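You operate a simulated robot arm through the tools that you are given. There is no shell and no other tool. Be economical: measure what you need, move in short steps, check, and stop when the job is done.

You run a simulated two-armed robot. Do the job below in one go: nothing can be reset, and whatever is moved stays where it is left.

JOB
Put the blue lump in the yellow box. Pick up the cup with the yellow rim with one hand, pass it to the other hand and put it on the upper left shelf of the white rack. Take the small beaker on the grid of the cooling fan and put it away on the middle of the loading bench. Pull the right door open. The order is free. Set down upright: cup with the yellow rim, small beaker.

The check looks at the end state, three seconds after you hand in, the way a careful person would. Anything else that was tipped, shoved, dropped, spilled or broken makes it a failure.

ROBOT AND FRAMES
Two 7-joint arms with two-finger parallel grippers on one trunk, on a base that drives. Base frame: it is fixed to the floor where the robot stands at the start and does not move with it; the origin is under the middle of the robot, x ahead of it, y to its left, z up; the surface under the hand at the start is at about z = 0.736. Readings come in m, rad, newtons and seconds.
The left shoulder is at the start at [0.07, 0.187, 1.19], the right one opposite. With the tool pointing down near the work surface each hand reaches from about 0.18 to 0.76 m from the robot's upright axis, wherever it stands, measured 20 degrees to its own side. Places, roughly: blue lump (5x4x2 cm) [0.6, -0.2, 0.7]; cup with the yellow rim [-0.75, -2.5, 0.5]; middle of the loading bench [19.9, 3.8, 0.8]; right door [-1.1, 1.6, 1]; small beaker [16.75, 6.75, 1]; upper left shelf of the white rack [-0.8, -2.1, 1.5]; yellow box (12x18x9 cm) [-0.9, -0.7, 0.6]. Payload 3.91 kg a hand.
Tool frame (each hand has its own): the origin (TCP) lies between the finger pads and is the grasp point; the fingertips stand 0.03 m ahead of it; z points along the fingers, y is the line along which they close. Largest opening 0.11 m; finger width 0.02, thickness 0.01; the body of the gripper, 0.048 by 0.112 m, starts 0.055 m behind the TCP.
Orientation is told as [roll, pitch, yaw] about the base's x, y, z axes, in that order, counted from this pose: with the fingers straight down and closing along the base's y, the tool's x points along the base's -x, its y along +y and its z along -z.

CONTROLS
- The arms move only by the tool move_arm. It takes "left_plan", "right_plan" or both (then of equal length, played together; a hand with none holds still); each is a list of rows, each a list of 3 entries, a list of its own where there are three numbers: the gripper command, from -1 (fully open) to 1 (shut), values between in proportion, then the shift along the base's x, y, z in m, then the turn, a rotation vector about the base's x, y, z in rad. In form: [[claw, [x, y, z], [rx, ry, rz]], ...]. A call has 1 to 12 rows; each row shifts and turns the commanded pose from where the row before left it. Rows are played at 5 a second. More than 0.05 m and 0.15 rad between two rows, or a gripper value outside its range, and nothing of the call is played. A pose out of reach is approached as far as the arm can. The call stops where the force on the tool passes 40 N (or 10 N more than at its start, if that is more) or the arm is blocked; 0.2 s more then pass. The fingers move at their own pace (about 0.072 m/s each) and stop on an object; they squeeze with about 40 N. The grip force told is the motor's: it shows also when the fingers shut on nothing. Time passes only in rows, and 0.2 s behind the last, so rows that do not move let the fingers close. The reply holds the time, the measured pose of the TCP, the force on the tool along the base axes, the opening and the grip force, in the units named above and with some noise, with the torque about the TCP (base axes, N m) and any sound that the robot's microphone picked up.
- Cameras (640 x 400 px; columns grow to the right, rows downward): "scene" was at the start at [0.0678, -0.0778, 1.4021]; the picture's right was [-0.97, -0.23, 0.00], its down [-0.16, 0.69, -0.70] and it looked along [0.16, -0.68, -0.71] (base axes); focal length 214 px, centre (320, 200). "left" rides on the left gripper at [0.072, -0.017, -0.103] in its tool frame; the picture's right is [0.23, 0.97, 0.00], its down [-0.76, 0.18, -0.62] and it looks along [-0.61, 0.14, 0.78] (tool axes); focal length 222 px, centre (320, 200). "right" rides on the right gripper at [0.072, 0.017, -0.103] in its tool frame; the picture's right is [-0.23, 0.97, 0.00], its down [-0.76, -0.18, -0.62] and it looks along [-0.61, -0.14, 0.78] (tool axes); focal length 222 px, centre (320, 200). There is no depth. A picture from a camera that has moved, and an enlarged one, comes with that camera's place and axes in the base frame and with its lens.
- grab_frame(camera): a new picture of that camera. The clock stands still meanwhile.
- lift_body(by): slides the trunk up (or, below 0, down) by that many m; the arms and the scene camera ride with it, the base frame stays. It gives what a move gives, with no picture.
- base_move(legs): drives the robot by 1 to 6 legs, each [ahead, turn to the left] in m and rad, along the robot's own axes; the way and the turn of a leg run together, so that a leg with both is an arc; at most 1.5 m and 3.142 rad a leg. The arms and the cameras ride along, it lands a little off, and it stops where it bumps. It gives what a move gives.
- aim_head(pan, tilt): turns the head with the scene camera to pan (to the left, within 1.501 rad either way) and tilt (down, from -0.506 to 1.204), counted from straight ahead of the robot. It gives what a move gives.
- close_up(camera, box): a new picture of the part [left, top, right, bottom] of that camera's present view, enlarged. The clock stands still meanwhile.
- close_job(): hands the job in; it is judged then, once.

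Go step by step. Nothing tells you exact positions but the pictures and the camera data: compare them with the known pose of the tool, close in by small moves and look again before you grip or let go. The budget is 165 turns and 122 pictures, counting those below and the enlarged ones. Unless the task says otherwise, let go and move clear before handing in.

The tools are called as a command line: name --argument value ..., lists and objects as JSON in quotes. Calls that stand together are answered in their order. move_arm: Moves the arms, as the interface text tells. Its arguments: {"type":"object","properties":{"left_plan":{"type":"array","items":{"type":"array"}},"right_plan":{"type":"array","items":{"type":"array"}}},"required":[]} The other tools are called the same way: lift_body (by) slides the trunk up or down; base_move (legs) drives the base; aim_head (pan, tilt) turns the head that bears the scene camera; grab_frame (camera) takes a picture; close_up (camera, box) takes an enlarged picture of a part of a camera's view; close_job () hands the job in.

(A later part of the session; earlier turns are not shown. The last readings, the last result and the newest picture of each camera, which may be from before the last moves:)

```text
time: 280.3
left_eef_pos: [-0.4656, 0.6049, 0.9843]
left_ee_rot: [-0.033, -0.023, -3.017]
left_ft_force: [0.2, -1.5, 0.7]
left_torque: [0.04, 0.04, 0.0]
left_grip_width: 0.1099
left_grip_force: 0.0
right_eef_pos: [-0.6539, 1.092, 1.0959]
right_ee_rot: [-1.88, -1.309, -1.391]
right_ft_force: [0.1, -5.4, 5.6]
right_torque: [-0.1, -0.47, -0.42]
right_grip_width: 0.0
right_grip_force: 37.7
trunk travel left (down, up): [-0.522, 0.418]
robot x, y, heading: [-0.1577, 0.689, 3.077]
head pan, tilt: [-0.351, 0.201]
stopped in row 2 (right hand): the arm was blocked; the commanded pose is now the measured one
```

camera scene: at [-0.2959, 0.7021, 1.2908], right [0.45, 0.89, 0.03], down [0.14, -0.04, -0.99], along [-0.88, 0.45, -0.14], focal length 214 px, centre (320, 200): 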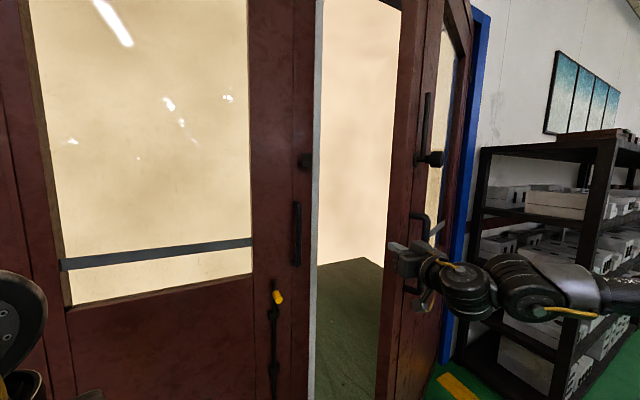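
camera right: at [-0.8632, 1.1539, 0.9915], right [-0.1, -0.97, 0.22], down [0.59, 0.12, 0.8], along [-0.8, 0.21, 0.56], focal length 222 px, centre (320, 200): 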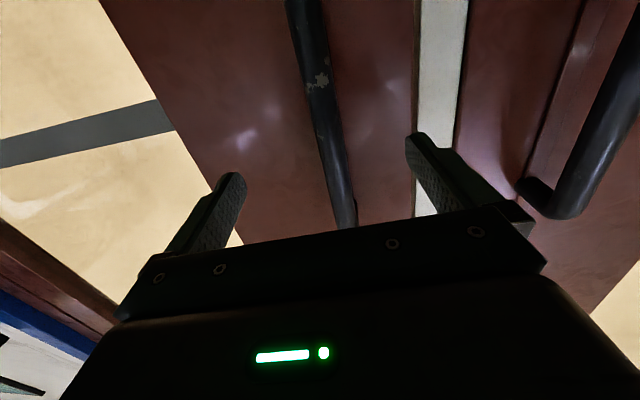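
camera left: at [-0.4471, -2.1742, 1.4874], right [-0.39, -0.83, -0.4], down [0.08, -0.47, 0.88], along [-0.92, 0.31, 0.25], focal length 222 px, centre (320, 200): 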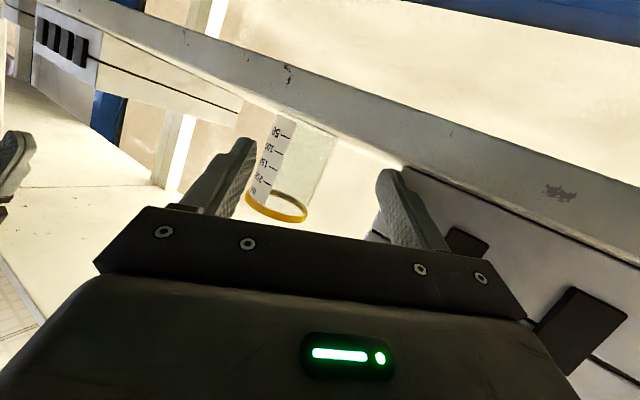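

move_arm --right_plan '[[1, [0.04, 0, 0], [0, 0, 0]], [1, [0.04, 0, 0], [0, 0, 0]], [1, [0.04, 0, 0], [0, 0, 0]], [1, [0, 0, 0], [0, 0, 0]], [1, [0, 0, 0], [0, 0, 0]], [1, [0, 0, 0], [0, 0, 0]], [1, [0, 0, 0], [0, 0, 0]]]'

move_arm --right_plan '[[1, [0.04, 0, 0], [0, 0, 0]], [1, [0.04, 0, 0], [0, 0, 0]], [1, [0, 0, 0], [0, 0, 0]], [1, [0, 0, 0], [0, 0, 0]], [1, [0, 0, 0], [0, 0, 0]], [1, [0, 0, 0], [0, 0, 0]], [1, [0, 0, 0], [0, 0, 0]]]'

```text
time: 280.8
left_eef_pos: [-0.4713, 0.5564, 0.981]
left_ee_rot: [-0.115, 0.003, -2.999]
left_ft_force: [0.5, 0.7, 0.6]
left_torque: [-0.11, 0.08, 0.0]
left_grip_width: 0.1101
left_grip_force: 0.0
right_eef_pos: [-0.6415, 1.0984, 1.0769]
right_ee_rot: [-2.113, -1.401, -1.233]
right_ft_force: [0.0, -4.5, 3.7]
right_torque: [-0.07, -0.28, -0.37]
right_grip_width: 0.0001
right_grip_force: 37.1
right hand out of reach, approached as far as the arm can: row 1, 2
trunk travel left (down, up): [-0.522, 0.418]
robot x, y, heading: [-0.1596, 0.6879, 3.077]
head pan, tilt: [-0.351, 0.201]
stopped in row 2 (right hand): the arm was blocked; the commanded pose is now the measured one
```

```text
time: 281.4
left_eef_pos: [-0.4646, 0.6423, 0.9788]
left_ee_rot: [0.005, -0.028, -3.023]
left_ft_force: [1.2, -1.1, -0.1]
left_torque: [0.01, 0.13, 0.01]
left_grip_width: 0.1101
left_grip_force: 0.1
right_eef_pos: [-0.6448, 1.1636, 1.0651]
right_ee_rot: [-2.03, -1.387, -1.252]
right_ft_force: [1.7, 1.4, 1.2]
right_torque: [-0.11, -0.07, 0.18]
right_grip_width: 0.0
right_grip_force: 37.5
right hand out of reach, approached as far as the arm can: row 1, 2
trunk travel left (down, up): [-0.522, 0.418]
robot x, y, heading: [-0.1563, 0.6895, 3.072]
head pan, tilt: [-0.351, 0.201]
stopped in row 2 (right hand): the arm was blocked; the commanded pose is now the measured one
```

base_move --legs '[[-0.15, 0]]'

base_move --legs '[[-0.15, 0]]'

move_arm --left_plan '[[-1, [0, 0, 0], [0, 0, 0]], [-1, [0, 0, 0], [0, 0, 0]], [-1, [0, 0, 0], [0, 0, 0]], [-1, [0, 0, 0], [0, 0, 0]], [-1, [0, 0, 0], [0, 0, 0]], [-1, [0, 0, 0], [0, 0, 0]], [-1, [0, 0, 0], [0, 0, 0]], [-1, [0, 0, 0], [0, 0, 0]]]'

```text
time: 282.3
left_eef_pos: [-0.4732, 0.5346, 0.9804]
left_ee_rot: [0.015, -0.159, -2.968]
left_ft_force: [1.7, -0.9, 1.5]
left_torque: [-0.06, 0.04, 0.0]
left_grip_width: 0.1099
left_grip_force: 0.0
right_eef_pos: [-0.6352, 1.0665, 1.109]
right_ee_rot: [-1.865, -1.247, -1.418]
right_ft_force: [-1.4, -3.3, 3.4]
right_torque: [-0.03, -0.25, -0.27]
right_grip_width: 0.0002
right_grip_force: 37.4
trunk travel left (down, up): [-0.522, 0.418]
robot x, y, heading: [-0.1428, 0.6892, 3.054]
head pan, tilt: [-0.351, 0.201]
stopped in leg 1: the robot was blocked; the commanded pose is now the measured one
```

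```text
time: 283.0
left_eef_pos: [-0.4721, 0.5068, 0.9772]
left_ee_rot: [-0.083, -0.183, -2.917]
left_ft_force: [1.2, -1.3, -1.0]
left_torque: [0.14, 0.15, -0.02]
left_grip_width: 0.11
left_grip_force: 0.1
right_eef_pos: [-0.6139, 1.0543, 1.0934]
right_ee_rot: [-2.048, -1.324, -1.284]
right_ft_force: [-0.5, -3.7, -4.1]
right_torque: [0.07, 0.27, -0.26]
right_grip_width: 0.0
right_grip_force: 37.8
trunk travel left (down, up): [-0.522, 0.418]
robot x, y, heading: [-0.1353, 0.6892, 3.045]
head pan, tilt: [-0.351, 0.201]
stopped in leg 1: the robot was blocked; the commanded pose is now the measured one
```

```text
time: 283.4
left_eef_pos: [-0.4516, 0.584, 0.9547]
left_ee_rot: [0.063, -0.072, -3.016]
left_ft_force: [0.2, -0.8, 0.5]
left_torque: [0.11, 0.0, -0.02]
left_grip_width: 0.1097
left_grip_force: 0.0
right_eef_pos: [-0.6058, 1.1515, 1.0893]
right_ee_rot: [-2.162, -1.354, -1.207]
right_ft_force: [0.3, -0.3, 1.1]
right_torque: [-0.07, -0.14, -0.04]
right_grip_width: 0.0
right_grip_force: 38.0
trunk travel left (down, up): [-0.522, 0.418]
robot x, y, heading: [-0.1329, 0.6895, 3.055]
head pan, tilt: [-0.351, 0.201]
stopped in row 2 (left hand): the arm was blocked; the commanded pose is now the measured one
```

The base isn't really obstructed; the rocking itself triggers the stops. I'll let time pass with slow head turns only.

aim_head --pan 1.5 --tilt 0.3

aim_head --pan -1.5 --tilt 0.3

aim_head --pan -0.3 --tilt 0.2

```text
time: 285.2
left_eef_pos: [-0.4569, 0.5394, 0.9519]
left_ee_rot: [0.012, -0.063, -3.006]
left_ft_force: [0.5, -0.4, 0.4]
left_torque: [0.02, 0.04, 0.05]
left_grip_width: 0.1101
left_grip_force: 0.0
right_eef_pos: [-0.6085, 1.1067, 1.1057]
right_ee_rot: [-2.06, -1.317, -1.316]
right_ft_force: [-0.1, -1.9, 2.5]
right_torque: [-0.01, -0.12, -0.06]
right_grip_width: 0.0
right_grip_force: 37.4
trunk travel left (down, up): [-0.522, 0.418]
robot x, y, heading: [-0.1325, 0.6879, 3.048]
head pan, tilt: [1.499, 0.3]
```

```text
time: 287.9
left_eef_pos: [-0.4567, 0.5665, 0.9546]
left_ee_rot: [0.043, -0.067, -3.01]
left_ft_force: [0.6, 0.5, 0.8]
left_torque: [-0.03, -0.01, -0.04]
left_grip_width: 0.1099
left_grip_force: 0.2
right_eef_pos: [-0.6073, 1.1424, 1.0908]
right_ee_rot: [-2.134, -1.358, -1.247]
right_ft_force: [-0.1, 1.4, -0.2]
right_torque: [-0.01, 0.02, 0.04]
right_grip_width: 0.0
right_grip_force: 37.4
trunk travel left (down, up): [-0.522, 0.418]
robot x, y, heading: [-0.133, 0.6883, 3.05]
head pan, tilt: [-1.499, 0.3]
```

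```text
time: 289.2
left_eef_pos: [-0.4574, 0.5627, 0.9541]
left_ee_rot: [0.038, -0.066, -3.007]
left_ft_force: [0.5, -0.2, -0.2]
left_torque: [-0.02, -0.02, 0.0]
left_grip_width: 0.1101
left_grip_force: 0.0
right_eef_pos: [-0.6062, 1.1357, 1.093]
right_ee_rot: [-2.127, -1.351, -1.254]
right_ft_force: [0.8, -0.7, -0.4]
right_torque: [0.01, -0.01, -0.01]
right_grip_width: 0.0
right_grip_force: 37.7
trunk travel left (down, up): [-0.522, 0.418]
robot x, y, heading: [-0.1329, 0.6846, 3.052]
head pan, tilt: [-0.3, 0.201]
```

It's calm now. I'll turn left a bit to clear the leaf's edge, go forward, and extend the hand through the gap.

base_move --legs '[[0, 0.2]]'

base_move --legs '[[0.12, 0]]'

move_arm --right_plan '[[1, [-0.025, 0, 0], [0, 0, 0]], [1, [-0.025, 0, 0], [0, 0, 0]], [1, [-0.025, 0, 0], [0, 0, 0]], [1, [-0.025, 0, 0], [0, 0, 0]], [1, [-0.025, 0, 0], [0, 0, 0]], [1, [0, 0, 0], [0, 0, 0]]]'

grab_frame --camera "scene"

```text
time: 290.4
left_eef_pos: [-0.4273, 0.5006, 0.954]
left_ee_rot: [0.039, -0.067, -2.809]
left_ft_force: [0.5, 0.3, 0.0]
left_torque: [0.0, 0.01, 0.03]
left_grip_width: 0.1101
left_grip_force: 0.1
right_eef_pos: [-0.6868, 1.0327, 1.0939]
right_ee_rot: [-2.126, -1.353, -1.054]
right_ft_force: [-0.2, -0.4, 0.4]
right_torque: [0.0, -0.01, 0.0]
right_grip_width: 0.0002
right_grip_force: 37.9
trunk travel left (down, up): [-0.522, 0.418]
robot x, y, heading: [-0.1356, 0.6857, -3.031]
head pan, tilt: [-0.3, 0.201]
```

```text
time: 291.6
left_eef_pos: [-0.5457, 0.4876, 0.9534]
left_ee_rot: [0.038, -0.067, -2.809]
left_ft_force: [-0.7, 0.5, -0.2]
left_torque: [0.0, 0.01, -0.02]
left_grip_width: 0.1103
left_grip_force: 0.2
right_eef_pos: [-0.8073, 1.0195, 1.094]
right_ee_rot: [-2.125, -1.353, -1.056]
right_ft_force: [-0.8, 0.7, -0.8]
right_torque: [-0.01, -0.02, -0.01]
right_grip_width: 0.0002
right_grip_force: 37.1
trunk travel left (down, up): [-0.522, 0.418]
robot x, y, heading: [-0.2538, 0.6763, -3.034]
head pan, tilt: [-0.3, 0.201]
```

```text
time: 293.0
left_eef_pos: [-0.5451, 0.488, 0.9543]
left_ee_rot: [0.038, -0.069, -2.808]
left_ft_force: [-0.2, 0.8, 0.7]
left_torque: [-0.05, -0.01, -0.02]
left_grip_width: 0.1099
left_grip_force: 0.1
right_eef_pos: [-0.9313, 1.0188, 1.096]
right_ee_rot: [-2.129, -1.352, -1.051]
right_ft_force: [0.8, 0.5, 0.2]
right_torque: [0.0, 0.02, -0.01]
right_grip_width: 0.0001
right_grip_force: 37.2
trunk travel left (down, up): [-0.522, 0.418]
robot x, y, heading: [-0.2555, 0.6734, -3.034]
head pan, tilt: [-0.3, 0.201]
```

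```text
11 pictures are left
camera scene: at [-0.3953, 0.6889, 1.2774], right [0.19, 0.98, 0.0], down [0.2, -0.04, -0.98], along [-0.96, 0.19, -0.2], focal length 214 px, centre (320, 200)
```

scene: 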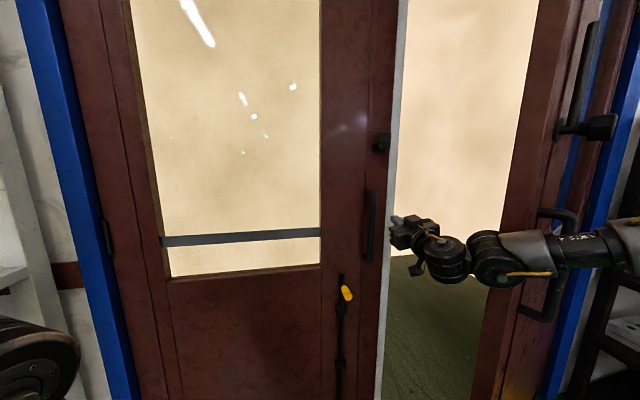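

The hand is through the gap beside the leaf's edge. I'll sweep it right by turning the base.

base_move --legs '[[0, -0.45]]'

base_move --legs '[[0, -0.25]]'

base_move --legs '[[0, -0.25]]'

```text
time: 294.2
left_eef_pos: [-0.572, 0.5378, 0.9542]
left_ee_rot: [0.041, -0.069, -2.975]
left_ft_force: [0.2, -0.5, 0.5]
left_torque: [0.01, 0.0, 0.0]
left_grip_width: 0.1099
left_grip_force: 0.1
right_eef_pos: [-0.8648, 1.1201, 1.0967]
right_ee_rot: [-2.131, -1.357, -1.199]
right_ft_force: [0.0, -0.1, 0.1]
right_torque: [0.01, 0.02, 0.03]
right_grip_width: 0.0
right_grip_force: 37.7
trunk travel left (down, up): [-0.522, 0.418]
robot x, y, heading: [-0.2531, 0.671, 3.086]
head pan, tilt: [-0.3, 0.201]
stopped in leg 1: the force on the tool passed its limit at 81 N (the readings are from after the stop); the commanded pose is now the measured one
```

```text
time: 295.4
left_eef_pos: [-0.5954, 0.6217, 0.9545]
left_ee_rot: [0.04, -0.068, 3.06]
left_ft_force: [0.2, 0.2, 0.0]
left_torque: [0.01, 0.01, -0.01]
left_grip_width: 0.1101
left_grip_force: 0.0
right_eef_pos: [-0.7353, 1.2553, 1.0951]
right_ee_rot: [-2.134, -1.36, -1.441]
right_ft_force: [0.8, 0.3, 0.4]
right_torque: [-0.01, 0.0, 0.03]
right_grip_width: 0.0
right_grip_force: 37.9
trunk travel left (down, up): [-0.522, 0.418]
robot x, y, heading: [-0.2578, 0.6743, 2.843]
head pan, tilt: [-0.3, 0.201]
```

```text
time: 296.7
left_eef_pos: [-0.5983, 0.7065, 0.9534]
left_ee_rot: [0.041, -0.07, 2.814]
left_ft_force: [0.4, 0.1, 0.6]
left_torque: [0.0, 0.04, -0.03]
left_grip_width: 0.1102
left_grip_force: 0.1
right_eef_pos: [-0.5796, 1.3559, 1.095]
right_ee_rot: [-2.133, -1.36, -1.688]
right_ft_force: [-0.4, -0.2, -0.2]
right_torque: [-0.01, 0.04, 0.04]
right_grip_width: 0.0001
right_grip_force: 37.7
trunk travel left (down, up): [-0.522, 0.418]
robot x, y, heading: [-0.2526, 0.6753, 2.594]
head pan, tilt: [-0.3, 0.201]
```

The leaf moves ahead of the hand. I'll sweep a bit further and look.

base_move --legs '[[0, -0.3]]'

aim_head --pan 0.0 --tilt 0.2

grab_frame --camera "scene"

```text
time: 298.1
left_eef_pos: [-0.575, 0.8078, 0.9536]
left_ee_rot: [0.038, -0.067, 2.509]
left_ft_force: [1.0, 0.6, 0.5]
left_torque: [0.02, -0.02, 0.0]
left_grip_width: 0.1102
left_grip_force: 0.1
right_eef_pos: [-0.3621, 1.4219, 1.0948]
right_ee_rot: [-2.128, -1.356, -1.998]
right_ft_force: [-0.2, -1.1, -0.4]
right_torque: [0.02, 0.02, 0.01]
right_grip_width: 0.0
right_grip_force: 37.4
trunk travel left (down, up): [-0.522, 0.418]
robot x, y, heading: [-0.2515, 0.6714, 2.29]
head pan, tilt: [-0.3, 0.201]
```

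```text
time: 298.9
left_eef_pos: [-0.5739, 0.8086, 0.9544]
left_ee_rot: [0.04, -0.068, 2.509]
left_ft_force: [-0.3, -0.5, 0.3]
left_torque: [0.0, 0.0, 0.03]
left_grip_width: 0.1099
left_grip_force: 0.1
right_eef_pos: [-0.3612, 1.4219, 1.0954]
right_ee_rot: [-2.125, -1.358, -2.0]
right_ft_force: [0.0, 0.6, -0.7]
right_torque: [0.01, -0.01, -0.04]
right_grip_width: 0.0
right_grip_force: 37.8
trunk travel left (down, up): [-0.522, 0.418]
robot x, y, heading: [-0.2575, 0.6704, 2.293]
head pan, tilt: [0.0, 0.201]
```

```text
10 pictures are left
camera scene: at [-0.3488, 0.7842, 1.2773], right [0.75, 0.66, 0.0], down [0.13, -0.15, -0.98], along [-0.64, 0.74, -0.2], focal length 214 px, centre (320, 200)
```

scene: 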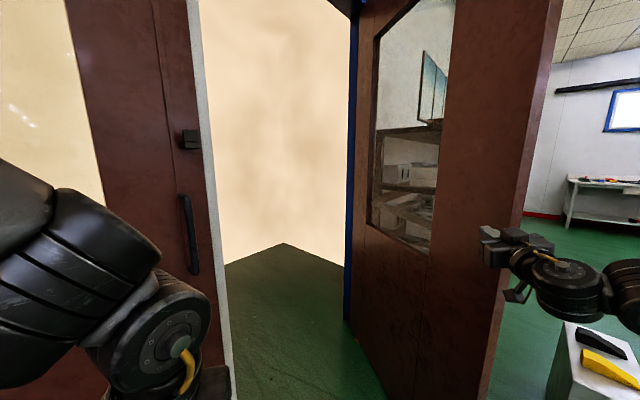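

The right door is wide open (about 60°). I'll withdraw the hand, tuck it, and head off to the beaker down the aisle.

base_move --legs '[[0, 0.35], [-0.28, 0]]'

move_arm --right_plan '[[1, [0.035, -0.019, 0], [0, 0, 0]], [1, [0.035, -0.019, 0], [0, 0, 0]], [1, [0.035, -0.019, 0], [0, 0, 0]], [1, [0.035, -0.019, 0], [0, 0, 0]], [1, [0.03, -0.015, 0], [0, 0, 0]], [1, [0, 0, 0], [0, 0, 0]]]'

base_move --legs '[[0, -1.3]]'

aim_head --pan 0.4 --tilt 0.25

grab_frame --camera "scene"

```text
time: 301.9
left_eef_pos: [-0.3511, 0.5528, 0.9539]
left_ee_rot: [0.038, -0.069, 2.854]
left_ft_force: [0.5, -0.2, 0.3]
left_torque: [0.02, -0.01, -0.02]
left_grip_width: 0.1099
left_grip_force: 0.0
right_eef_pos: [-0.3575, 1.2024, 1.0937]
right_ee_rot: [-2.13, -1.357, -1.654]
right_ft_force: [0.9, 0.1, -1.1]
right_torque: [0.02, -0.08, 0.01]
right_grip_width: 0.0
right_grip_force: 37.7
trunk travel left (down, up): [-0.522, 0.418]
robot x, y, heading: [-0.0052, 0.5381, 2.629]
head pan, tilt: [0.0, 0.201]
```

```text
time: 303.3
left_eef_pos: [-0.3515, 0.5539, 0.9546]
left_ee_rot: [0.039, -0.069, 2.854]
left_ft_force: [0.4, -0.1, 0.1]
left_torque: [0.02, -0.03, 0.02]
left_grip_width: 0.1101
left_grip_force: 0.1
right_eef_pos: [-0.2221, 1.1488, 1.1004]
right_ee_rot: [-2.125, -1.36, -1.657]
right_ft_force: [0.5, 0.7, -0.5]
right_torque: [-0.02, -0.01, 0.0]
right_grip_width: 0.0001
right_grip_force: 37.3
right hand out of reach, approached as far as the arm can: row 4, 5
trunk travel left (down, up): [-0.522, 0.418]
robot x, y, heading: [-0.0021, 0.5342, 2.632]
head pan, tilt: [0.0, 0.201]
```

```text
time: 306.9
left_eef_pos: [-0.0824, 0.8734, 0.9544]
left_ee_rot: [0.039, -0.069, 1.559]
left_ft_force: [-0.5, 0.2, 0.0]
left_torque: [-0.02, 0.02, -0.03]
left_grip_width: 0.1102
left_grip_force: 0.0
right_eef_pos: [0.5251, 0.9102, 1.1015]
right_ee_rot: [-2.13, -1.358, -2.947]
right_ft_force: [-1.3, 0.0, 0.6]
right_torque: [-0.02, -0.02, -0.01]
right_grip_width: 0.0
right_grip_force: 38.0
trunk travel left (down, up): [-0.522, 0.418]
robot x, y, heading: [-0.0051, 0.5384, 1.333]
head pan, tilt: [0.0, 0.201]
```

```text
time: 307.8
left_eef_pos: [-0.0826, 0.873, 0.9544]
left_ee_rot: [0.037, -0.068, 1.559]
left_ft_force: [0.9, 0.5, 0.4]
left_torque: [0.0, 0.0, 0.01]
left_grip_width: 0.11
left_grip_force: 0.0
right_eef_pos: [0.5251, 0.9102, 1.1002]
right_ee_rot: [-2.131, -1.359, -2.945]
right_ft_force: [-0.2, -0.6, 0.2]
right_torque: [-0.01, -0.04, -0.01]
right_grip_width: 0.0
right_grip_force: 38.1
trunk travel left (down, up): [-0.522, 0.418]
robot x, y, heading: [-0.0081, 0.5355, 1.337]
head pan, tilt: [0.4, 0.25]
```

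```text
9 pictures are left
camera scene: at [-0.0094, 0.6785, 1.2728], right [0.99, 0.16, 0.0], down [0.04, -0.24, -0.97], along [-0.16, 0.96, -0.25], focal length 214 px, centre (320, 200)
```

scene: 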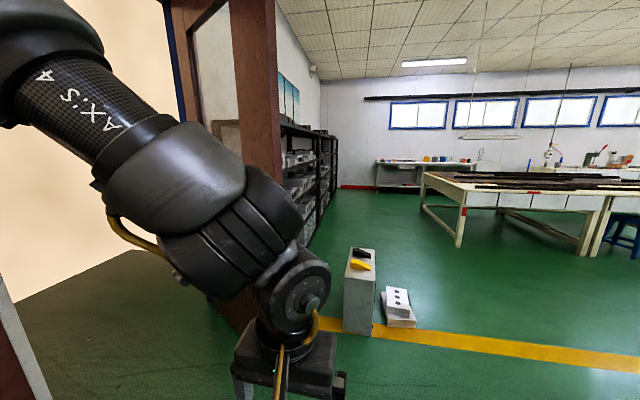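

The door stays open and nothing else was disturbed there. Now the drive down the aisle toward the cooling fan.

lift_body --by -0.15

base_move --legs '[[0, -0.737], [1.2, 0], [0, -0.6], [1.5, 0], [1.5, 0], [1.5, 0]]'

aim_head --pan 0.2 --tilt 0.1

grab_frame --camera "scene"

```text
time: 309.6
left_eef_pos: [-0.0833, 0.8736, 0.804]
left_ee_rot: [0.037, -0.066, 1.558]
left_ft_force: [-0.5, -0.1, -0.1]
left_torque: [-0.01, 0.02, 0.0]
left_grip_width: 0.1101
left_grip_force: 0.1
right_eef_pos: [0.5245, 0.9099, 0.9504]
right_ee_rot: [-2.13, -1.358, -2.946]
right_ft_force: [0.4, 0.3, 0.3]
right_torque: [0.02, -0.01, -0.04]
right_grip_width: 0.0
right_grip_force: 37.5
trunk travel left (down, up): [-0.372, 0.568]
robot x, y, heading: [-0.0058, 0.5378, 1.337]
head pan, tilt: [0.4, 0.25]
```

```text
time: 340.4
left_eef_pos: [5.8293, 1.2508, 0.8035]
left_ee_rot: [0.038, -0.068, 0.182]
left_ft_force: [-0.2, 0.6, -0.9]
left_torque: [0.01, -0.02, -0.02]
left_grip_width: 0.1102
left_grip_force: 0.1
right_eef_pos: [5.9821, 0.6619, 0.9506]
right_ee_rot: [-2.13, -1.359, 1.959]
right_ft_force: [0.1, 0.0, -0.8]
right_torque: [0.02, 0.02, 0.03]
right_grip_width: 0.0
right_grip_force: 37.7
trunk travel left (down, up): [-0.372, 0.568]
robot x, y, heading: [5.5153, 1.1093, -0.038]
head pan, tilt: [0.4, 0.25]
```

```text
time: 341.2
left_eef_pos: [5.8291, 1.2511, 0.8035]
left_ee_rot: [0.039, -0.067, 0.182]
left_ft_force: [-0.5, -0.7, 0.1]
left_torque: [0.0, -0.01, 0.02]
left_grip_width: 0.1102
left_grip_force: 0.1
right_eef_pos: [5.983, 0.6614, 0.9509]
right_ee_rot: [-2.132, -1.359, 1.96]
right_ft_force: [-0.3, 0.4, 0.2]
right_torque: [0.02, 0.04, 0.0]
right_grip_width: 0.0
right_grip_force: 37.2
trunk travel left (down, up): [-0.372, 0.568]
robot x, y, heading: [5.515, 1.1093, -0.04]
head pan, tilt: [0.201, 0.099]
```

```text
8 pictures are left
camera scene: at [5.6531, 1.1239, 1.1367], right [0.16, -0.99, 0.0], down [-0.1, -0.02, -0.99], along [0.98, 0.16, -0.1], focal length 214 px, centre (320, 200)
```

scene: 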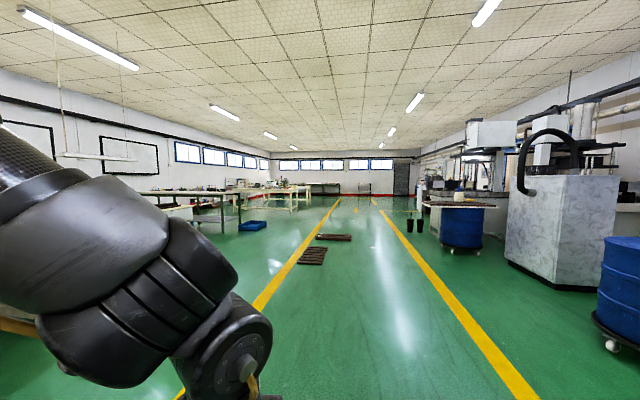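

The lane is clear at y≈0.6 (pallets at y≥1.2, pots near y≈-0.1). I'll drive on to x≈11 and look toward the fan.

base_move --legs '[[0, -0.34], [1.3, 0], [0, 0.385], [1.5, 0], [1.5, 0], [1.5, 0]]'

aim_head --pan 0.6 --tilt 0.1

grab_frame --camera "scene"

```text
time: 371.1
left_eef_pos: [11.5548, 1.0375, 0.8049]
left_ee_rot: [0.038, -0.068, 0.274]
left_ft_force: [-1.2, 0.0, 0.4]
left_torque: [0.01, -0.02, 0.0]
left_grip_width: 0.1101
left_grip_force: 0.0
right_eef_pos: [11.7627, 0.4645, 0.9522]
right_ee_rot: [-2.129, -1.36, 2.051]
right_ft_force: [0.1, 0.3, 0.1]
right_torque: [-0.02, -0.01, -0.02]
right_grip_width: 0.0001
right_grip_force: 37.2
trunk travel left (down, up): [-0.372, 0.568]
robot x, y, heading: [11.253, 0.8676, 0.053]
head pan, tilt: [0.201, 0.099]
```

```text
time: 372.0
left_eef_pos: [11.5545, 1.0379, 0.804]
left_ee_rot: [0.037, -0.069, 0.274]
left_ft_force: [0.6, -0.4, 0.5]
left_torque: [0.01, -0.03, 0.01]
left_grip_width: 0.1099
left_grip_force: 0.1
right_eef_pos: [11.7618, 0.4654, 0.9517]
right_ee_rot: [-2.13, -1.359, 2.052]
right_ft_force: [-0.2, 0.8, -0.5]
right_torque: [-0.01, 0.01, 0.0]
right_grip_width: 0.0002
right_grip_force: 37.9
trunk travel left (down, up): [-0.372, 0.568]
robot x, y, heading: [11.2518, 0.8713, 0.051]
head pan, tilt: [0.6, 0.099]
```

```text
7 pictures are left
camera scene: at [11.3754, 0.9277, 1.1367], right [0.61, -0.79, 0.0], down [-0.08, -0.06, -1.0], along [0.79, 0.6, -0.1], focal length 214 px, centre (320, 200)
```

scene: 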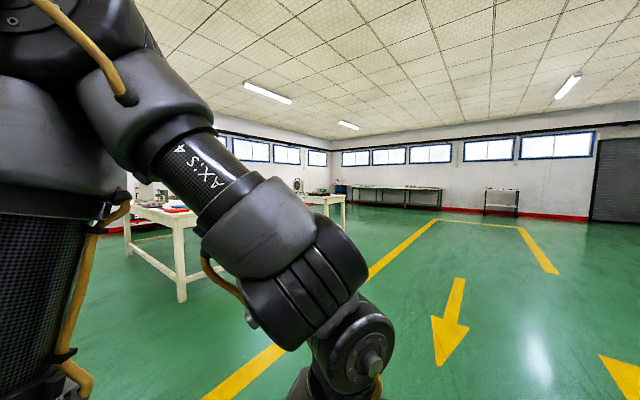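

The long dark bench on the right is the loading bench near (19.9, 3.8), and the fan should be beyond the white tables. I'll drive to about (16.8, 2) and look north.

base_move --legs '[[0, 0.15], [1.5, 0], [1.5, 0], [1.5, 0], [1.16, 0], [0, 1.37]]'

aim_head --pan -0.1 --tilt 0.1

close_up --camera "scene" --box '[120, 60, 520, 320]'

```text
time: 403.1
left_eef_pos: [16.6623, 2.2258, 0.8036]
left_ee_rot: [0.04, -0.068, 1.82]
left_ft_force: [-0.7, -0.1, 0.4]
left_torque: [0.02, 0.03, 0.0]
left_grip_width: 0.1099
left_grip_force: 0.0
right_eef_pos: [17.2409, 2.4159, 0.9506]
right_ee_rot: [-2.149, -1.361, -2.672]
right_ft_force: [0.3, -0.1, -0.2]
right_torque: [0.0, -0.01, 0.0]
right_grip_width: 0.0
right_grip_force: 38.2
trunk travel left (down, up): [-0.372, 0.568]
robot x, y, heading: [16.8225, 1.9191, 1.595]
head pan, tilt: [0.6, 0.099]
```

```text
time: 404.1
left_eef_pos: [16.6616, 2.226, 0.8043]
left_ee_rot: [0.038, -0.067, 1.815]
left_ft_force: [0.4, 0.1, -0.2]
left_torque: [0.01, 0.0, 0.02]
left_grip_width: 0.11
left_grip_force: 0.1
right_eef_pos: [17.2409, 2.4164, 0.952]
right_ee_rot: [-2.149, -1.36, -2.672]
right_ft_force: [0.4, -0.3, 0.1]
right_torque: [-0.02, -0.01, 0.02]
right_grip_width: 0.0001
right_grip_force: 37.8
trunk travel left (down, up): [-0.372, 0.568]
robot x, y, heading: [16.8255, 1.9193, 1.591]
head pan, tilt: [-0.099, 0.099]
```

```text
1.54 times, centred on (320, 190) of scene
camera zoom: at [16.8287, 2.0623, 1.1367], right [1.0, -0.07, 0.0], down [-0.01, -0.1, -0.99], along [0.07, 0.99, -0.1], focal length 330 px, centre (320, 215)
```

zoom: 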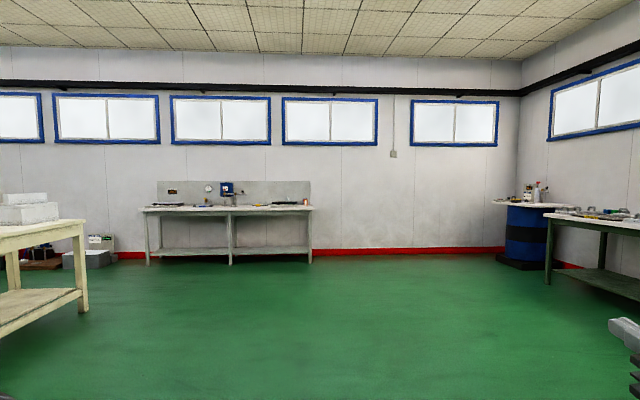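

The bench at the far wall (x≈14.7–17, y≈6.8) should hold the fan with the beaker. I'll drive up close and look again.

base_move --legs '[[0, 0.11], [1.5, 0], [1.5, 0], [0.6, 0], [0, -0.13]]'

aim_head --pan -0.35 --tilt 0.25

grab_frame --camera "scene"

```text
time: 422.6
left_eef_pos: [16.2175, 5.7754, 0.8044]
left_ee_rot: [0.041, -0.068, 1.788]
left_ft_force: [0.0, -0.1, 0.2]
left_torque: [-0.03, 0.02, 0.01]
left_grip_width: 0.1101
left_grip_force: 0.0
right_eef_pos: [16.8008, 5.9499, 0.9499]
right_ee_rot: [-2.155, -1.364, -2.692]
right_ft_force: [-0.5, 0.1, -0.5]
right_torque: [0.01, 0.0, 0.03]
right_grip_width: 0.0
right_grip_force: 38.1
trunk travel left (down, up): [-0.372, 0.568]
robot x, y, heading: [16.3687, 5.4629, 1.568]
head pan, tilt: [-0.099, 0.099]
```

```text
time: 423.4
left_eef_pos: [16.2159, 5.775, 0.8033]
left_ee_rot: [0.039, -0.067, 1.79]
left_ft_force: [-0.6, -0.6, -0.4]
left_torque: [0.01, 0.01, -0.01]
left_grip_width: 0.11
left_grip_force: 0.1
right_eef_pos: [16.7992, 5.9502, 0.9514]
right_ee_rot: [-2.152, -1.361, -2.692]
right_ft_force: [0.2, 0.1, 0.1]
right_torque: [0.02, 0.01, -0.01]
right_grip_width: 0.0
right_grip_force: 38.1
trunk travel left (down, up): [-0.372, 0.568]
robot x, y, heading: [16.3718, 5.4669, 1.566]
head pan, tilt: [-0.351, 0.25]
```

```text
5 pictures are left
camera scene: at [16.4011, 5.6037, 1.1228], right [0.94, -0.35, 0.0], down [-0.09, -0.23, -0.97], along [0.34, 0.91, -0.25], focal length 214 px, centre (320, 200)
```

scene: 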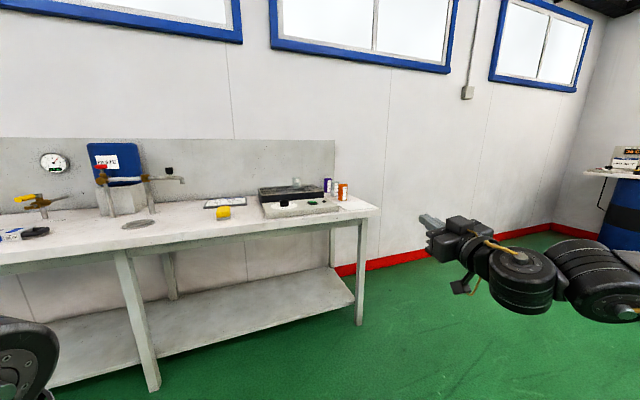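

The grey unit with the dark grid at (16.7, 6.75) must be the fan, with a small clear beaker on it. I'll enlarge it once.

close_up --camera "scene" --box '[240, 160, 360, 235]'

```text
5.33 times, centred on (300, 198) of scene
camera zoom: at [16.4011, 5.6037, 1.1228], right [0.94, -0.35, 0.0], down [-0.09, -0.23, -0.97], along [0.34, 0.91, -0.25], focal length 1144 px, centre (427, 213)
```

zoom: 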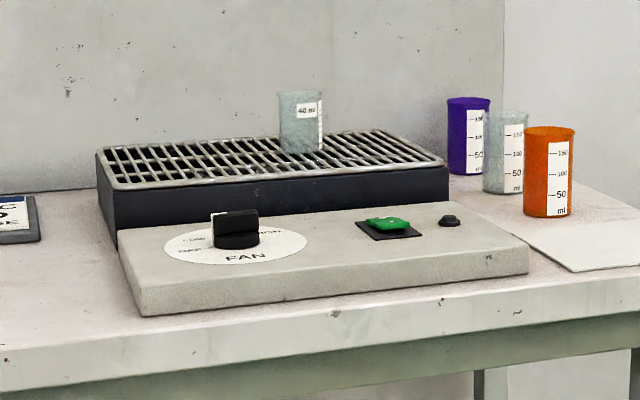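

The beaker stands on the grid at about (16.69, 6.76), base z≈0.886, about 6 cm tall and 4.5 cm wide. I'll raise the trunk and bring the right hand back to pointing down.

lift_body --by 0.2

move_arm --right_plan '[[-0.6, [0, 0, -0.01], [-0.139, 0.017, 0]], [-0.6, [0, 0, -0.01], [-0.139, 0.017, 0]], [-0.6, [0, 0, -0.01], [-0.139, 0.017, 0]], [-0.6, [0, 0, -0.01], [-0.139, 0.017, 0]], [-0.6, [0, 0, -0.01], [-0.139, 0.017, 0]], [-0.6, [0, 0, -0.01], [-0.139, 0.017, 0]], [-0.6, [0, 0, -0.01], [-0.139, 0.017, 0]], [-0.6, [0, 0, -0.01], [-0.139, 0.017, 0]], [-0.6, [0, 0, -0.01], [-0.139, 0.017, 0]], [-0.6, [0, 0, -0.01], [-0.139, 0.017, 0]], [-0.6, [0, 0, -0.01], [-0.139, 0.017, 0]], [-0.6, [0, 0, 0], [-0.139, 0.017, 0]]]'

move_arm --right_plan '[[-0.6, [0, 0, 0], [0, 0, 0]], [-0.6, [0, 0, 0], [0, 0, 0]]]'

```text
time: 425.6
left_eef_pos: [16.2168, 5.7755, 1.0049]
left_ee_rot: [0.039, -0.069, 1.788]
left_ft_force: [0.1, 0.4, 0.0]
left_torque: [-0.02, 0.02, -0.03]
left_grip_width: 0.1097
left_grip_force: 0.0
right_eef_pos: [16.7997, 5.9503, 1.1519]
right_ee_rot: [-2.152, -1.362, -2.695]
right_ft_force: [0.6, 0.5, -0.5]
right_torque: [0.01, -0.02, 0.02]
right_grip_width: 0.0
right_grip_force: 37.3
trunk travel left (down, up): [-0.572, 0.368]
robot x, y, heading: [16.3697, 5.4656, 1.567]
head pan, tilt: [-0.351, 0.25]
```

```text
time: 428.1
left_eef_pos: [16.2159, 5.7757, 1.0036]
left_ee_rot: [0.04, -0.066, 1.789]
left_ft_force: [-0.8, 0.2, -0.3]
left_torque: [-0.03, 0.0, -0.01]
left_grip_width: 0.1099
left_grip_force: 0.1
right_eef_pos: [16.8, 5.9507, 1.0418]
right_ee_rot: [-0.001, -0.001, 1.624]
right_ft_force: [-0.9, -0.6, 0.1]
right_torque: [0.02, 0.01, -0.01]
right_grip_width: 0.0878
right_grip_force: 0.0
trunk travel left (down, up): [-0.572, 0.368]
robot x, y, heading: [16.371, 5.4626, 1.567]
head pan, tilt: [-0.351, 0.25]
```

```text
time: 428.8
left_eef_pos: [16.2158, 5.7753, 1.0045]
left_ee_rot: [0.04, -0.07, 1.79]
left_ft_force: [0.6, 0.9, -0.2]
left_torque: [0.0, 0.0, 0.02]
left_grip_width: 0.11
left_grip_force: 0.0
right_eef_pos: [16.7999, 5.9517, 1.043]
right_ee_rot: [-0.001, -0.004, 1.624]
right_ft_force: [-0.4, 0.3, 0.0]
right_torque: [0.01, 0.0, 0.0]
right_grip_width: 0.0881
right_grip_force: 0.1
trunk travel left (down, up): [-0.572, 0.368]
robot x, y, heading: [16.3665, 5.4669, 1.571]
head pan, tilt: [-0.351, 0.25]
```

The hand points straight down now. I'll approach to about 20 cm short of the beaker and take a hand-camera picture.

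base_move --legs '[[0, 0.1], [0.57, 0]]'

grab_frame --camera "right"

```text
time: 432.6
left_eef_pos: [16.1297, 6.3286, 1.0043]
left_ee_rot: [0.039, -0.067, 1.888]
left_ft_force: [-0.1, -0.5, -0.1]
left_torque: [-0.02, 0.03, 0.04]
left_grip_width: 0.11
left_grip_force: 0.0
right_eef_pos: [16.6938, 6.5613, 1.0424]
right_ee_rot: [-0.003, -0.005, 1.726]
right_ft_force: [0.6, 0.5, -0.9]
right_torque: [-0.01, 0.04, 0.0]
right_grip_width: 0.0878
right_grip_force: 0.0
trunk travel left (down, up): [-0.572, 0.368]
robot x, y, heading: [16.3098, 6.034, 1.668]
head pan, tilt: [-0.351, 0.25]
```

```text
3 pictures are left
camera right: at [16.6867, 6.4864, 1.145], right [-1.0, 0.07, 0.0], down [0.06, 0.78, 0.63], along [0.05, 0.63, -0.78], focal length 222 px, centre (320, 200)
```

right: 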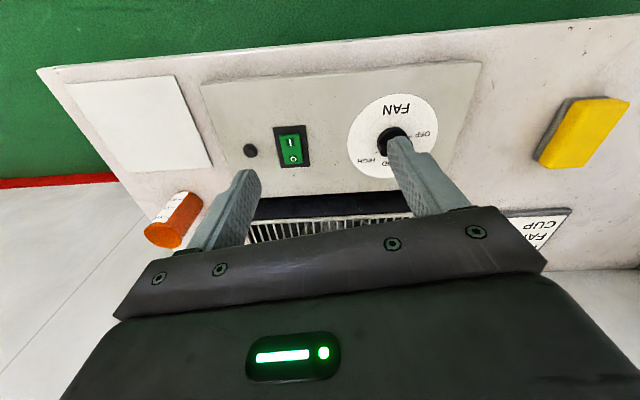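

Triangulating with this view: grid top z≈0.863, front edge y≈6.755, so the beaker's centre is at about (16.725, 6.885). I'll move closer and check once more.

base_move --legs '[[0.1, 0]]'

move_arm --right_plan '[[-0.6, [0.018, 0.035, 0], [0, 0, 0]], [-0.6, [0.018, 0.035, 0], [0, 0, 0]], [-0.6, [0, 0.03, 0], [0, 0, 0]], [-0.6, [0, 0, 0], [0, 0, 0]]]'

grab_frame --camera "right"

```text
time: 433.7
left_eef_pos: [16.121, 6.4302, 1.004]
left_ee_rot: [0.039, -0.068, 1.887]
left_ft_force: [-0.3, 0.7, 0.1]
left_torque: [0.0, 0.04, 0.02]
left_grip_width: 0.1099
left_grip_force: 0.0
right_eef_pos: [16.6837, 6.6615, 1.0422]
right_ee_rot: [-0.004, -0.004, 1.728]
right_ft_force: [0.9, 1.2, 0.1]
right_torque: [-0.01, -0.02, -0.01]
right_grip_width: 0.0881
right_grip_force: 0.1
trunk travel left (down, up): [-0.572, 0.368]
robot x, y, heading: [16.3036, 6.1371, 1.668]
head pan, tilt: [-0.351, 0.25]
```

```text
time: 434.7
left_eef_pos: [16.1214, 6.4295, 1.0034]
left_ee_rot: [0.04, -0.069, 1.889]
left_ft_force: [-0.1, -0.1, -1.1]
left_torque: [0.01, -0.01, 0.01]
left_grip_width: 0.11
left_grip_force: 0.1
right_eef_pos: [16.7194, 6.7473, 1.0328]
right_ee_rot: [-0.002, -0.011, 1.725]
right_ft_force: [-0.3, -0.2, -0.2]
right_torque: [0.02, -0.02, 0.01]
right_grip_width: 0.0879
right_grip_force: 0.0
right hand out of reach, approached as far as the arm can: row 3
trunk travel left (down, up): [-0.572, 0.368]
robot x, y, heading: [16.3052, 6.1381, 1.667]
head pan, tilt: [-0.351, 0.25]
```

```text
2 pictures are left
camera right: at [16.714, 6.6716, 1.1346], right [-1.0, 0.07, 0.0], down [0.06, 0.77, 0.63], along [0.05, 0.63, -0.78], focal length 222 px, centre (320, 200)
```

right: 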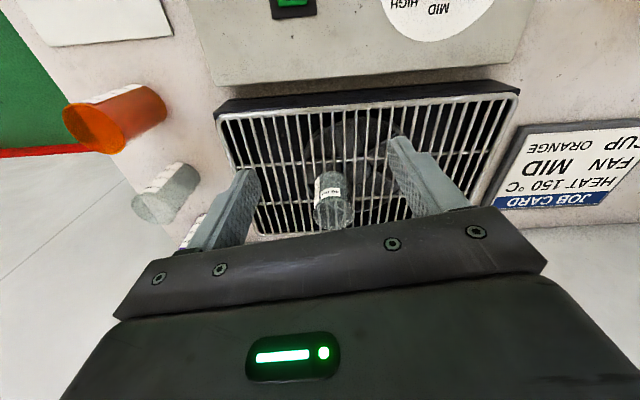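

The beaker is at (16.715, 6.855), base z≈0.863. I'll raise the trunk (better reach for a low hand), then bring the hand down and over it.

lift_body --by 0.15

move_arm --right_plan '[[-0.6, [0, 0, -0.045], [0, 0, 0]], [-0.6, [0, 0, -0.045], [0, 0, 0]], [-0.6, [0, 0.01, -0.045], [0, 0, 0]], [-0.6, [-0.001, 0.03, -0.03], [0, 0, 0]], [-0.6, [-0.001, 0.035, -0.02], [0, 0, 0]], [-0.6, [-0.002, 0.033, 0], [0, 0, 0]], [-0.6, [0, 0, 0], [0, 0, 0]]]'

```text
time: 436.4
left_eef_pos: [16.1208, 6.4295, 1.1539]
left_ee_rot: [0.04, -0.068, 1.887]
left_ft_force: [0.0, -0.9, -0.7]
left_torque: [0.0, 0.0, -0.04]
left_grip_width: 0.11
left_grip_force: 0.1
right_eef_pos: [16.7209, 6.7474, 1.1825]
right_ee_rot: [-0.003, -0.008, 1.727]
right_ft_force: [-0.1, -0.2, -0.7]
right_torque: [0.0, 0.02, 0.0]
right_grip_width: 0.088
right_grip_force: 0.1
trunk travel left (down, up): [-0.722, 0.218]
robot x, y, heading: [16.3037, 6.1358, 1.672]
head pan, tilt: [-0.351, 0.25]
```

```text
time: 438.1
left_eef_pos: [16.1198, 6.4302, 1.1538]
left_ee_rot: [0.04, -0.066, 1.888]
left_ft_force: [-1.4, 0.1, -0.3]
left_torque: [0.0, 0.02, -0.04]
left_grip_width: 0.1098
left_grip_force: 0.2
right_eef_pos: [16.7193, 6.8088, 1.0046]
right_ee_rot: [-0.002, -0.011, 1.725]
right_ft_force: [-0.6, -0.1, 0.1]
right_torque: [-0.01, -0.01, -0.02]
right_grip_width: 0.088
right_grip_force: 0.0
right hand out of reach, approached as far as the arm can: row 5, 6
trunk travel left (down, up): [-0.722, 0.218]
robot x, y, heading: [16.3015, 6.1356, 1.674]
head pan, tilt: [-0.351, 0.25]
```

base_move --legs '[[0.047, 0]]'

move_arm --right_plan '[[-0.6, [0, 0, -0.035], [0, 0, 0]], [-0.6, [0, 0, -0.03], [0, 0, 0]], [-0.6, [0, 0, -0.02], [0, 0, 0]], [-0.6, [0, 0, 0], [0, 0, 0]]]'

```text
time: 439.0
left_eef_pos: [16.1174, 6.4654, 1.1585]
left_ee_rot: [0.036, -0.08, 1.887]
left_ft_force: [-0.1, -1.4, 0.8]
left_torque: [0.11, 0.01, 0.01]
left_grip_width: 0.1098
left_grip_force: 0.2
right_eef_pos: [16.7183, 6.8429, 1.0118]
right_ee_rot: [-0.001, -0.023, 1.725]
right_ft_force: [1.0, -2.0, 0.2]
right_torque: [0.08, 0.05, 0.01]
right_grip_width: 0.088
right_grip_force: 0.1
trunk travel left (down, up): [-0.722, 0.218]
robot x, y, heading: [16.3034, 6.1829, 1.665]
head pan, tilt: [-0.351, 0.25]
```

```text
time: 440.0
left_eef_pos: [16.1169, 6.4755, 1.1542]
left_ee_rot: [0.039, -0.07, 1.886]
left_ft_force: [-0.2, 0.9, 0.3]
left_torque: [0.03, -0.01, -0.02]
left_grip_width: 0.1103
left_grip_force: 0.0
right_eef_pos: [16.7213, 6.8307, 0.9316]
right_ee_rot: [-0.003, -0.017, 1.725]
right_ft_force: [0.3, -1.1, 0.8]
right_torque: [0.02, 0.02, -0.03]
right_grip_width: 0.0877
right_grip_force: 0.1
right hand out of reach, approached as far as the arm can: row 1, 2, 3
trunk travel left (down, up): [-0.722, 0.218]
robot x, y, heading: [16.2995, 6.1852, 1.667]
head pan, tilt: [-0.351, 0.25]
```

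The hand drifted back 2.4 cm while lowering. I'll make that up with the base, and finish the descent with the trunk.

base_move --legs '[[0.025, 0]]'

lift_body --by -0.025

```text
time: 440.8
left_eef_pos: [16.1144, 6.494, 1.1561]
left_ee_rot: [0.038, -0.075, 1.886]
left_ft_force: [-0.1, -1.1, -0.4]
left_torque: [0.05, 0.0, 0.01]
left_grip_width: 0.1099
left_grip_force: 0.1
right_eef_pos: [16.7191, 6.8512, 0.9349]
right_ee_rot: [-0.002, -0.021, 1.722]
right_ft_force: [0.7, -1.5, -0.3]
right_torque: [0.07, 0.01, 0.01]
right_grip_width: 0.088
right_grip_force: 0.0
trunk travel left (down, up): [-0.722, 0.218]
robot x, y, heading: [16.2985, 6.208, 1.666]
head pan, tilt: [-0.351, 0.25]
```

```text
time: 441.5
left_eef_pos: [16.1138, 6.5006, 1.1284]
left_ee_rot: [0.039, -0.071, 1.885]
left_ft_force: [-0.1, 0.1, 0.2]
left_torque: [-0.04, 0.0, 0.03]
left_grip_width: 0.11
left_grip_force: 0.1
right_eef_pos: [16.7182, 6.8559, 0.9062]
right_ee_rot: [-0.002, -0.015, 1.722]
right_ft_force: [0.3, 0.3, 0.6]
right_torque: [-0.01, 0.0, 0.01]
right_grip_width: 0.088
right_grip_force: 0.0
trunk travel left (down, up): [-0.697, 0.243]
robot x, y, heading: [16.2996, 6.2064, 1.671]
head pan, tilt: [-0.351, 0.25]
```

In position, with no contact. Closing.

move_arm --right_plan '[[-0.2, [0, 0, 0], [0, 0, 0]], [0.1, [0, 0, 0], [0, 0, 0]], [1, [0, 0, 0], [0, 0, 0]], [1, [0, 0, 0], [0, 0, 0]]]'

lift_body --by 0.1

```text
time: 442.5
left_eef_pos: [16.1142, 6.4995, 1.1309]
left_ee_rot: [0.039, -0.071, 1.885]
left_ft_force: [-0.2, -0.8, -0.9]
left_torque: [-0.03, 0.0, 0.01]
left_grip_width: 0.1102
left_grip_force: 0.1
right_eef_pos: [16.7195, 6.8551, 0.9064]
right_ee_rot: [0.0, -0.016, 1.721]
right_ft_force: [0.0, -0.3, 0.1]
right_torque: [-0.01, -0.05, -0.01]
right_grip_width: 0.0505
right_grip_force: 40.1
trunk travel left (down, up): [-0.697, 0.243]
robot x, y, heading: [16.2937, 6.2035, 1.668]
head pan, tilt: [-0.351, 0.25]
```

```text
time: 443.8
left_eef_pos: [16.1151, 6.4991, 1.2299]
left_ee_rot: [0.04, -0.069, 1.885]
left_ft_force: [-0.3, 0.3, 0.0]
left_torque: [0.05, -0.01, 0.02]
left_grip_width: 0.1099
left_grip_force: 0.0
right_eef_pos: [16.7183, 6.8549, 1.0057]
right_ee_rot: [-0.003, -0.016, 1.724]
right_ft_force: [-0.3, -0.1, 0.3]
right_torque: [-0.01, -0.02, -0.02]
right_grip_width: 0.0505
right_grip_force: 39.3
trunk travel left (down, up): [-0.797, 0.143]
robot x, y, heading: [16.2972, 6.2061, 1.664]
head pan, tilt: [-0.351, 0.25]
```

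The beaker is held (5 cm width) and lifted. I'll back out and drive to the loading bench.

base_move --legs '[[-0.85, 0], [0, -2.03], [1.4, 0], [1.3, 0], [0, 0.366]]'

aim_head --pan -0.35 --tilt 0.4

grab_frame --camera "scene"

```text
time: 467.0
left_eef_pos: [19.1657, 4.4836, 1.2301]
left_ee_rot: [0.04, -0.073, 0.19]
left_ft_force: [0.2, -0.3, 0.6]
left_torque: [0.03, 0.03, -0.01]
left_grip_width: 0.1099
left_grip_force: 0.0
right_eef_pos: [19.4419, 3.8396, 1.0061]
right_ee_rot: [0.001, -0.017, 0.028]
right_ft_force: [-0.2, 0.1, -1.3]
right_torque: [-0.04, 0.0, -0.01]
right_grip_width: 0.0506
right_grip_force: 39.5
trunk travel left (down, up): [-0.797, 0.143]
robot x, y, heading: [18.851, 4.3426, -0.032]
head pan, tilt: [-0.351, 0.25]
```

```text
time: 467.7
left_eef_pos: [19.1665, 4.4827, 1.2306]
left_ee_rot: [0.039, -0.069, 0.191]
left_ft_force: [-0.5, -0.2, -0.7]
left_torque: [-0.01, -0.02, 0.02]
left_grip_width: 0.1098
left_grip_force: 0.0
right_eef_pos: [19.4432, 3.8398, 1.0055]
right_ee_rot: [-0.001, -0.015, 0.026]
right_ft_force: [0.3, 0.7, -1.0]
right_torque: [0.01, 0.02, 0.01]
right_grip_width: 0.0506
right_grip_force: 40.1
trunk travel left (down, up): [-0.797, 0.143]
robot x, y, heading: [18.8541, 4.3401, -0.03]
head pan, tilt: [-0.351, 0.4]
```

```text
1 pictures are left
camera scene: at [18.9881, 4.3052, 1.5338], right [-0.37, -0.93, 0.0], down [-0.36, 0.14, -0.92], along [0.86, -0.34, -0.39], focal length 214 px, centre (320, 200)
```

scene: 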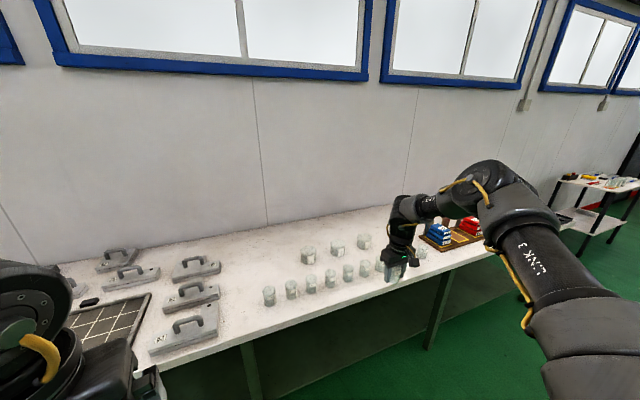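

The bench holds a front row of beakers (x≈19.67) and a back row (x≈19.86, at y≈4.03, 3.86, 3.69). The free middle spot is between the rows at about (19.775, 3.77). I'll move there high and check with the hand camera.

base_move --legs '[[0.33, 0]]'

move_arm --right_plan '[[1, [0, -0.02, 0], [0, 0, 0]], [1, [0, -0.02, 0], [0, 0, 0]], [1, [0, -0.018, 0], [0, 0, 0]], [1, [0, 0, 0], [0, 0, 0]]]'

```text
time: 469.8
left_eef_pos: [19.4892, 4.4749, 1.2309]
left_ee_rot: [0.039, -0.071, 0.193]
left_ft_force: [0.4, -0.1, 0.4]
left_torque: [-0.01, -0.02, 0.03]
left_grip_width: 0.1099
left_grip_force: 0.1
right_eef_pos: [19.7673, 3.8329, 1.0073]
right_ee_rot: [-0.001, -0.016, 0.031]
right_ft_force: [-0.3, 0.2, 0.1]
right_torque: [0.0, -0.02, -0.03]
right_grip_width: 0.0503
right_grip_force: 40.1
trunk travel left (down, up): [-0.797, 0.143]
robot x, y, heading: [19.1814, 4.33, -0.027]
head pan, tilt: [-0.351, 0.4]
```

```text
time: 470.8
left_eef_pos: [19.4916, 4.4754, 1.2306]
left_ee_rot: [0.037, -0.072, 0.192]
left_ft_force: [-0.7, 0.3, 0.2]
left_torque: [-0.01, -0.02, 0.0]
left_grip_width: 0.11
left_grip_force: 0.1
right_eef_pos: [19.768, 3.776, 1.0082]
right_ee_rot: [-0.002, -0.016, 0.03]
right_ft_force: [-0.2, 0.7, 0.7]
right_torque: [0.01, 0.01, 0.03]
right_grip_width: 0.0506
right_grip_force: 40.0
right hand out of reach, approached as far as the arm can: row 3
trunk travel left (down, up): [-0.797, 0.143]
robot x, y, heading: [19.1743, 4.3326, -0.024]
head pan, tilt: [-0.351, 0.4]
```

grab_frame --camera "right"

```text
0 pictures are left
camera right: at [19.6924, 3.7903, 1.11], right [0.2, 0.98, 0.0], down [0.76, -0.15, 0.64], along [0.62, -0.12, -0.77], focal length 222 px, centre (320, 200)
```

right: 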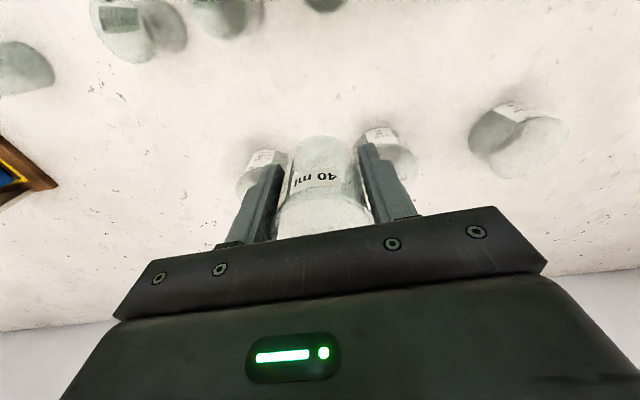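

The held beaker is centred in the free spot: neighbours are at least 10 cm away, centre to centre. I'll lower straight down with the trunk.

lift_body --by -0.148

lift_body --by -0.008

```text
time: 472.6
left_eef_pos: [19.4911, 4.4759, 1.082]
left_ee_rot: [0.038, -0.069, 0.191]
left_ft_force: [0.5, -0.3, 0.0]
left_torque: [-0.01, 0.02, -0.01]
left_grip_width: 0.1099
left_grip_force: 0.0
right_eef_pos: [19.7683, 3.7763, 0.8601]
right_ee_rot: [-0.002, -0.018, 0.029]
right_ft_force: [-0.9, 0.0, -0.5]
right_torque: [0.02, -0.01, 0.02]
right_grip_width: 0.0503
right_grip_force: 40.1
trunk travel left (down, up): [-0.649, 0.291]
robot x, y, heading: [19.1784, 4.3274, -0.027]
head pan, tilt: [-0.351, 0.4]
```

```text
time: 473.1
left_eef_pos: [19.4916, 4.4756, 1.0737]
left_ee_rot: [0.038, -0.074, 0.193]
left_ft_force: [-0.4, 0.5, -0.2]
left_torque: [-0.02, 0.01, -0.03]
left_grip_width: 0.11
left_grip_force: 0.1
right_eef_pos: [19.7677, 3.776, 0.8529]
right_ee_rot: [-0.001, -0.017, 0.029]
right_ft_force: [0.4, 0.0, -0.5]
right_torque: [0.01, 0.01, 0.03]
right_grip_width: 0.0505
right_grip_force: 40.2
trunk travel left (down, up): [-0.641, 0.299]
robot x, y, heading: [19.18, 4.3316, -0.023]
head pan, tilt: [-0.351, 0.4]
```

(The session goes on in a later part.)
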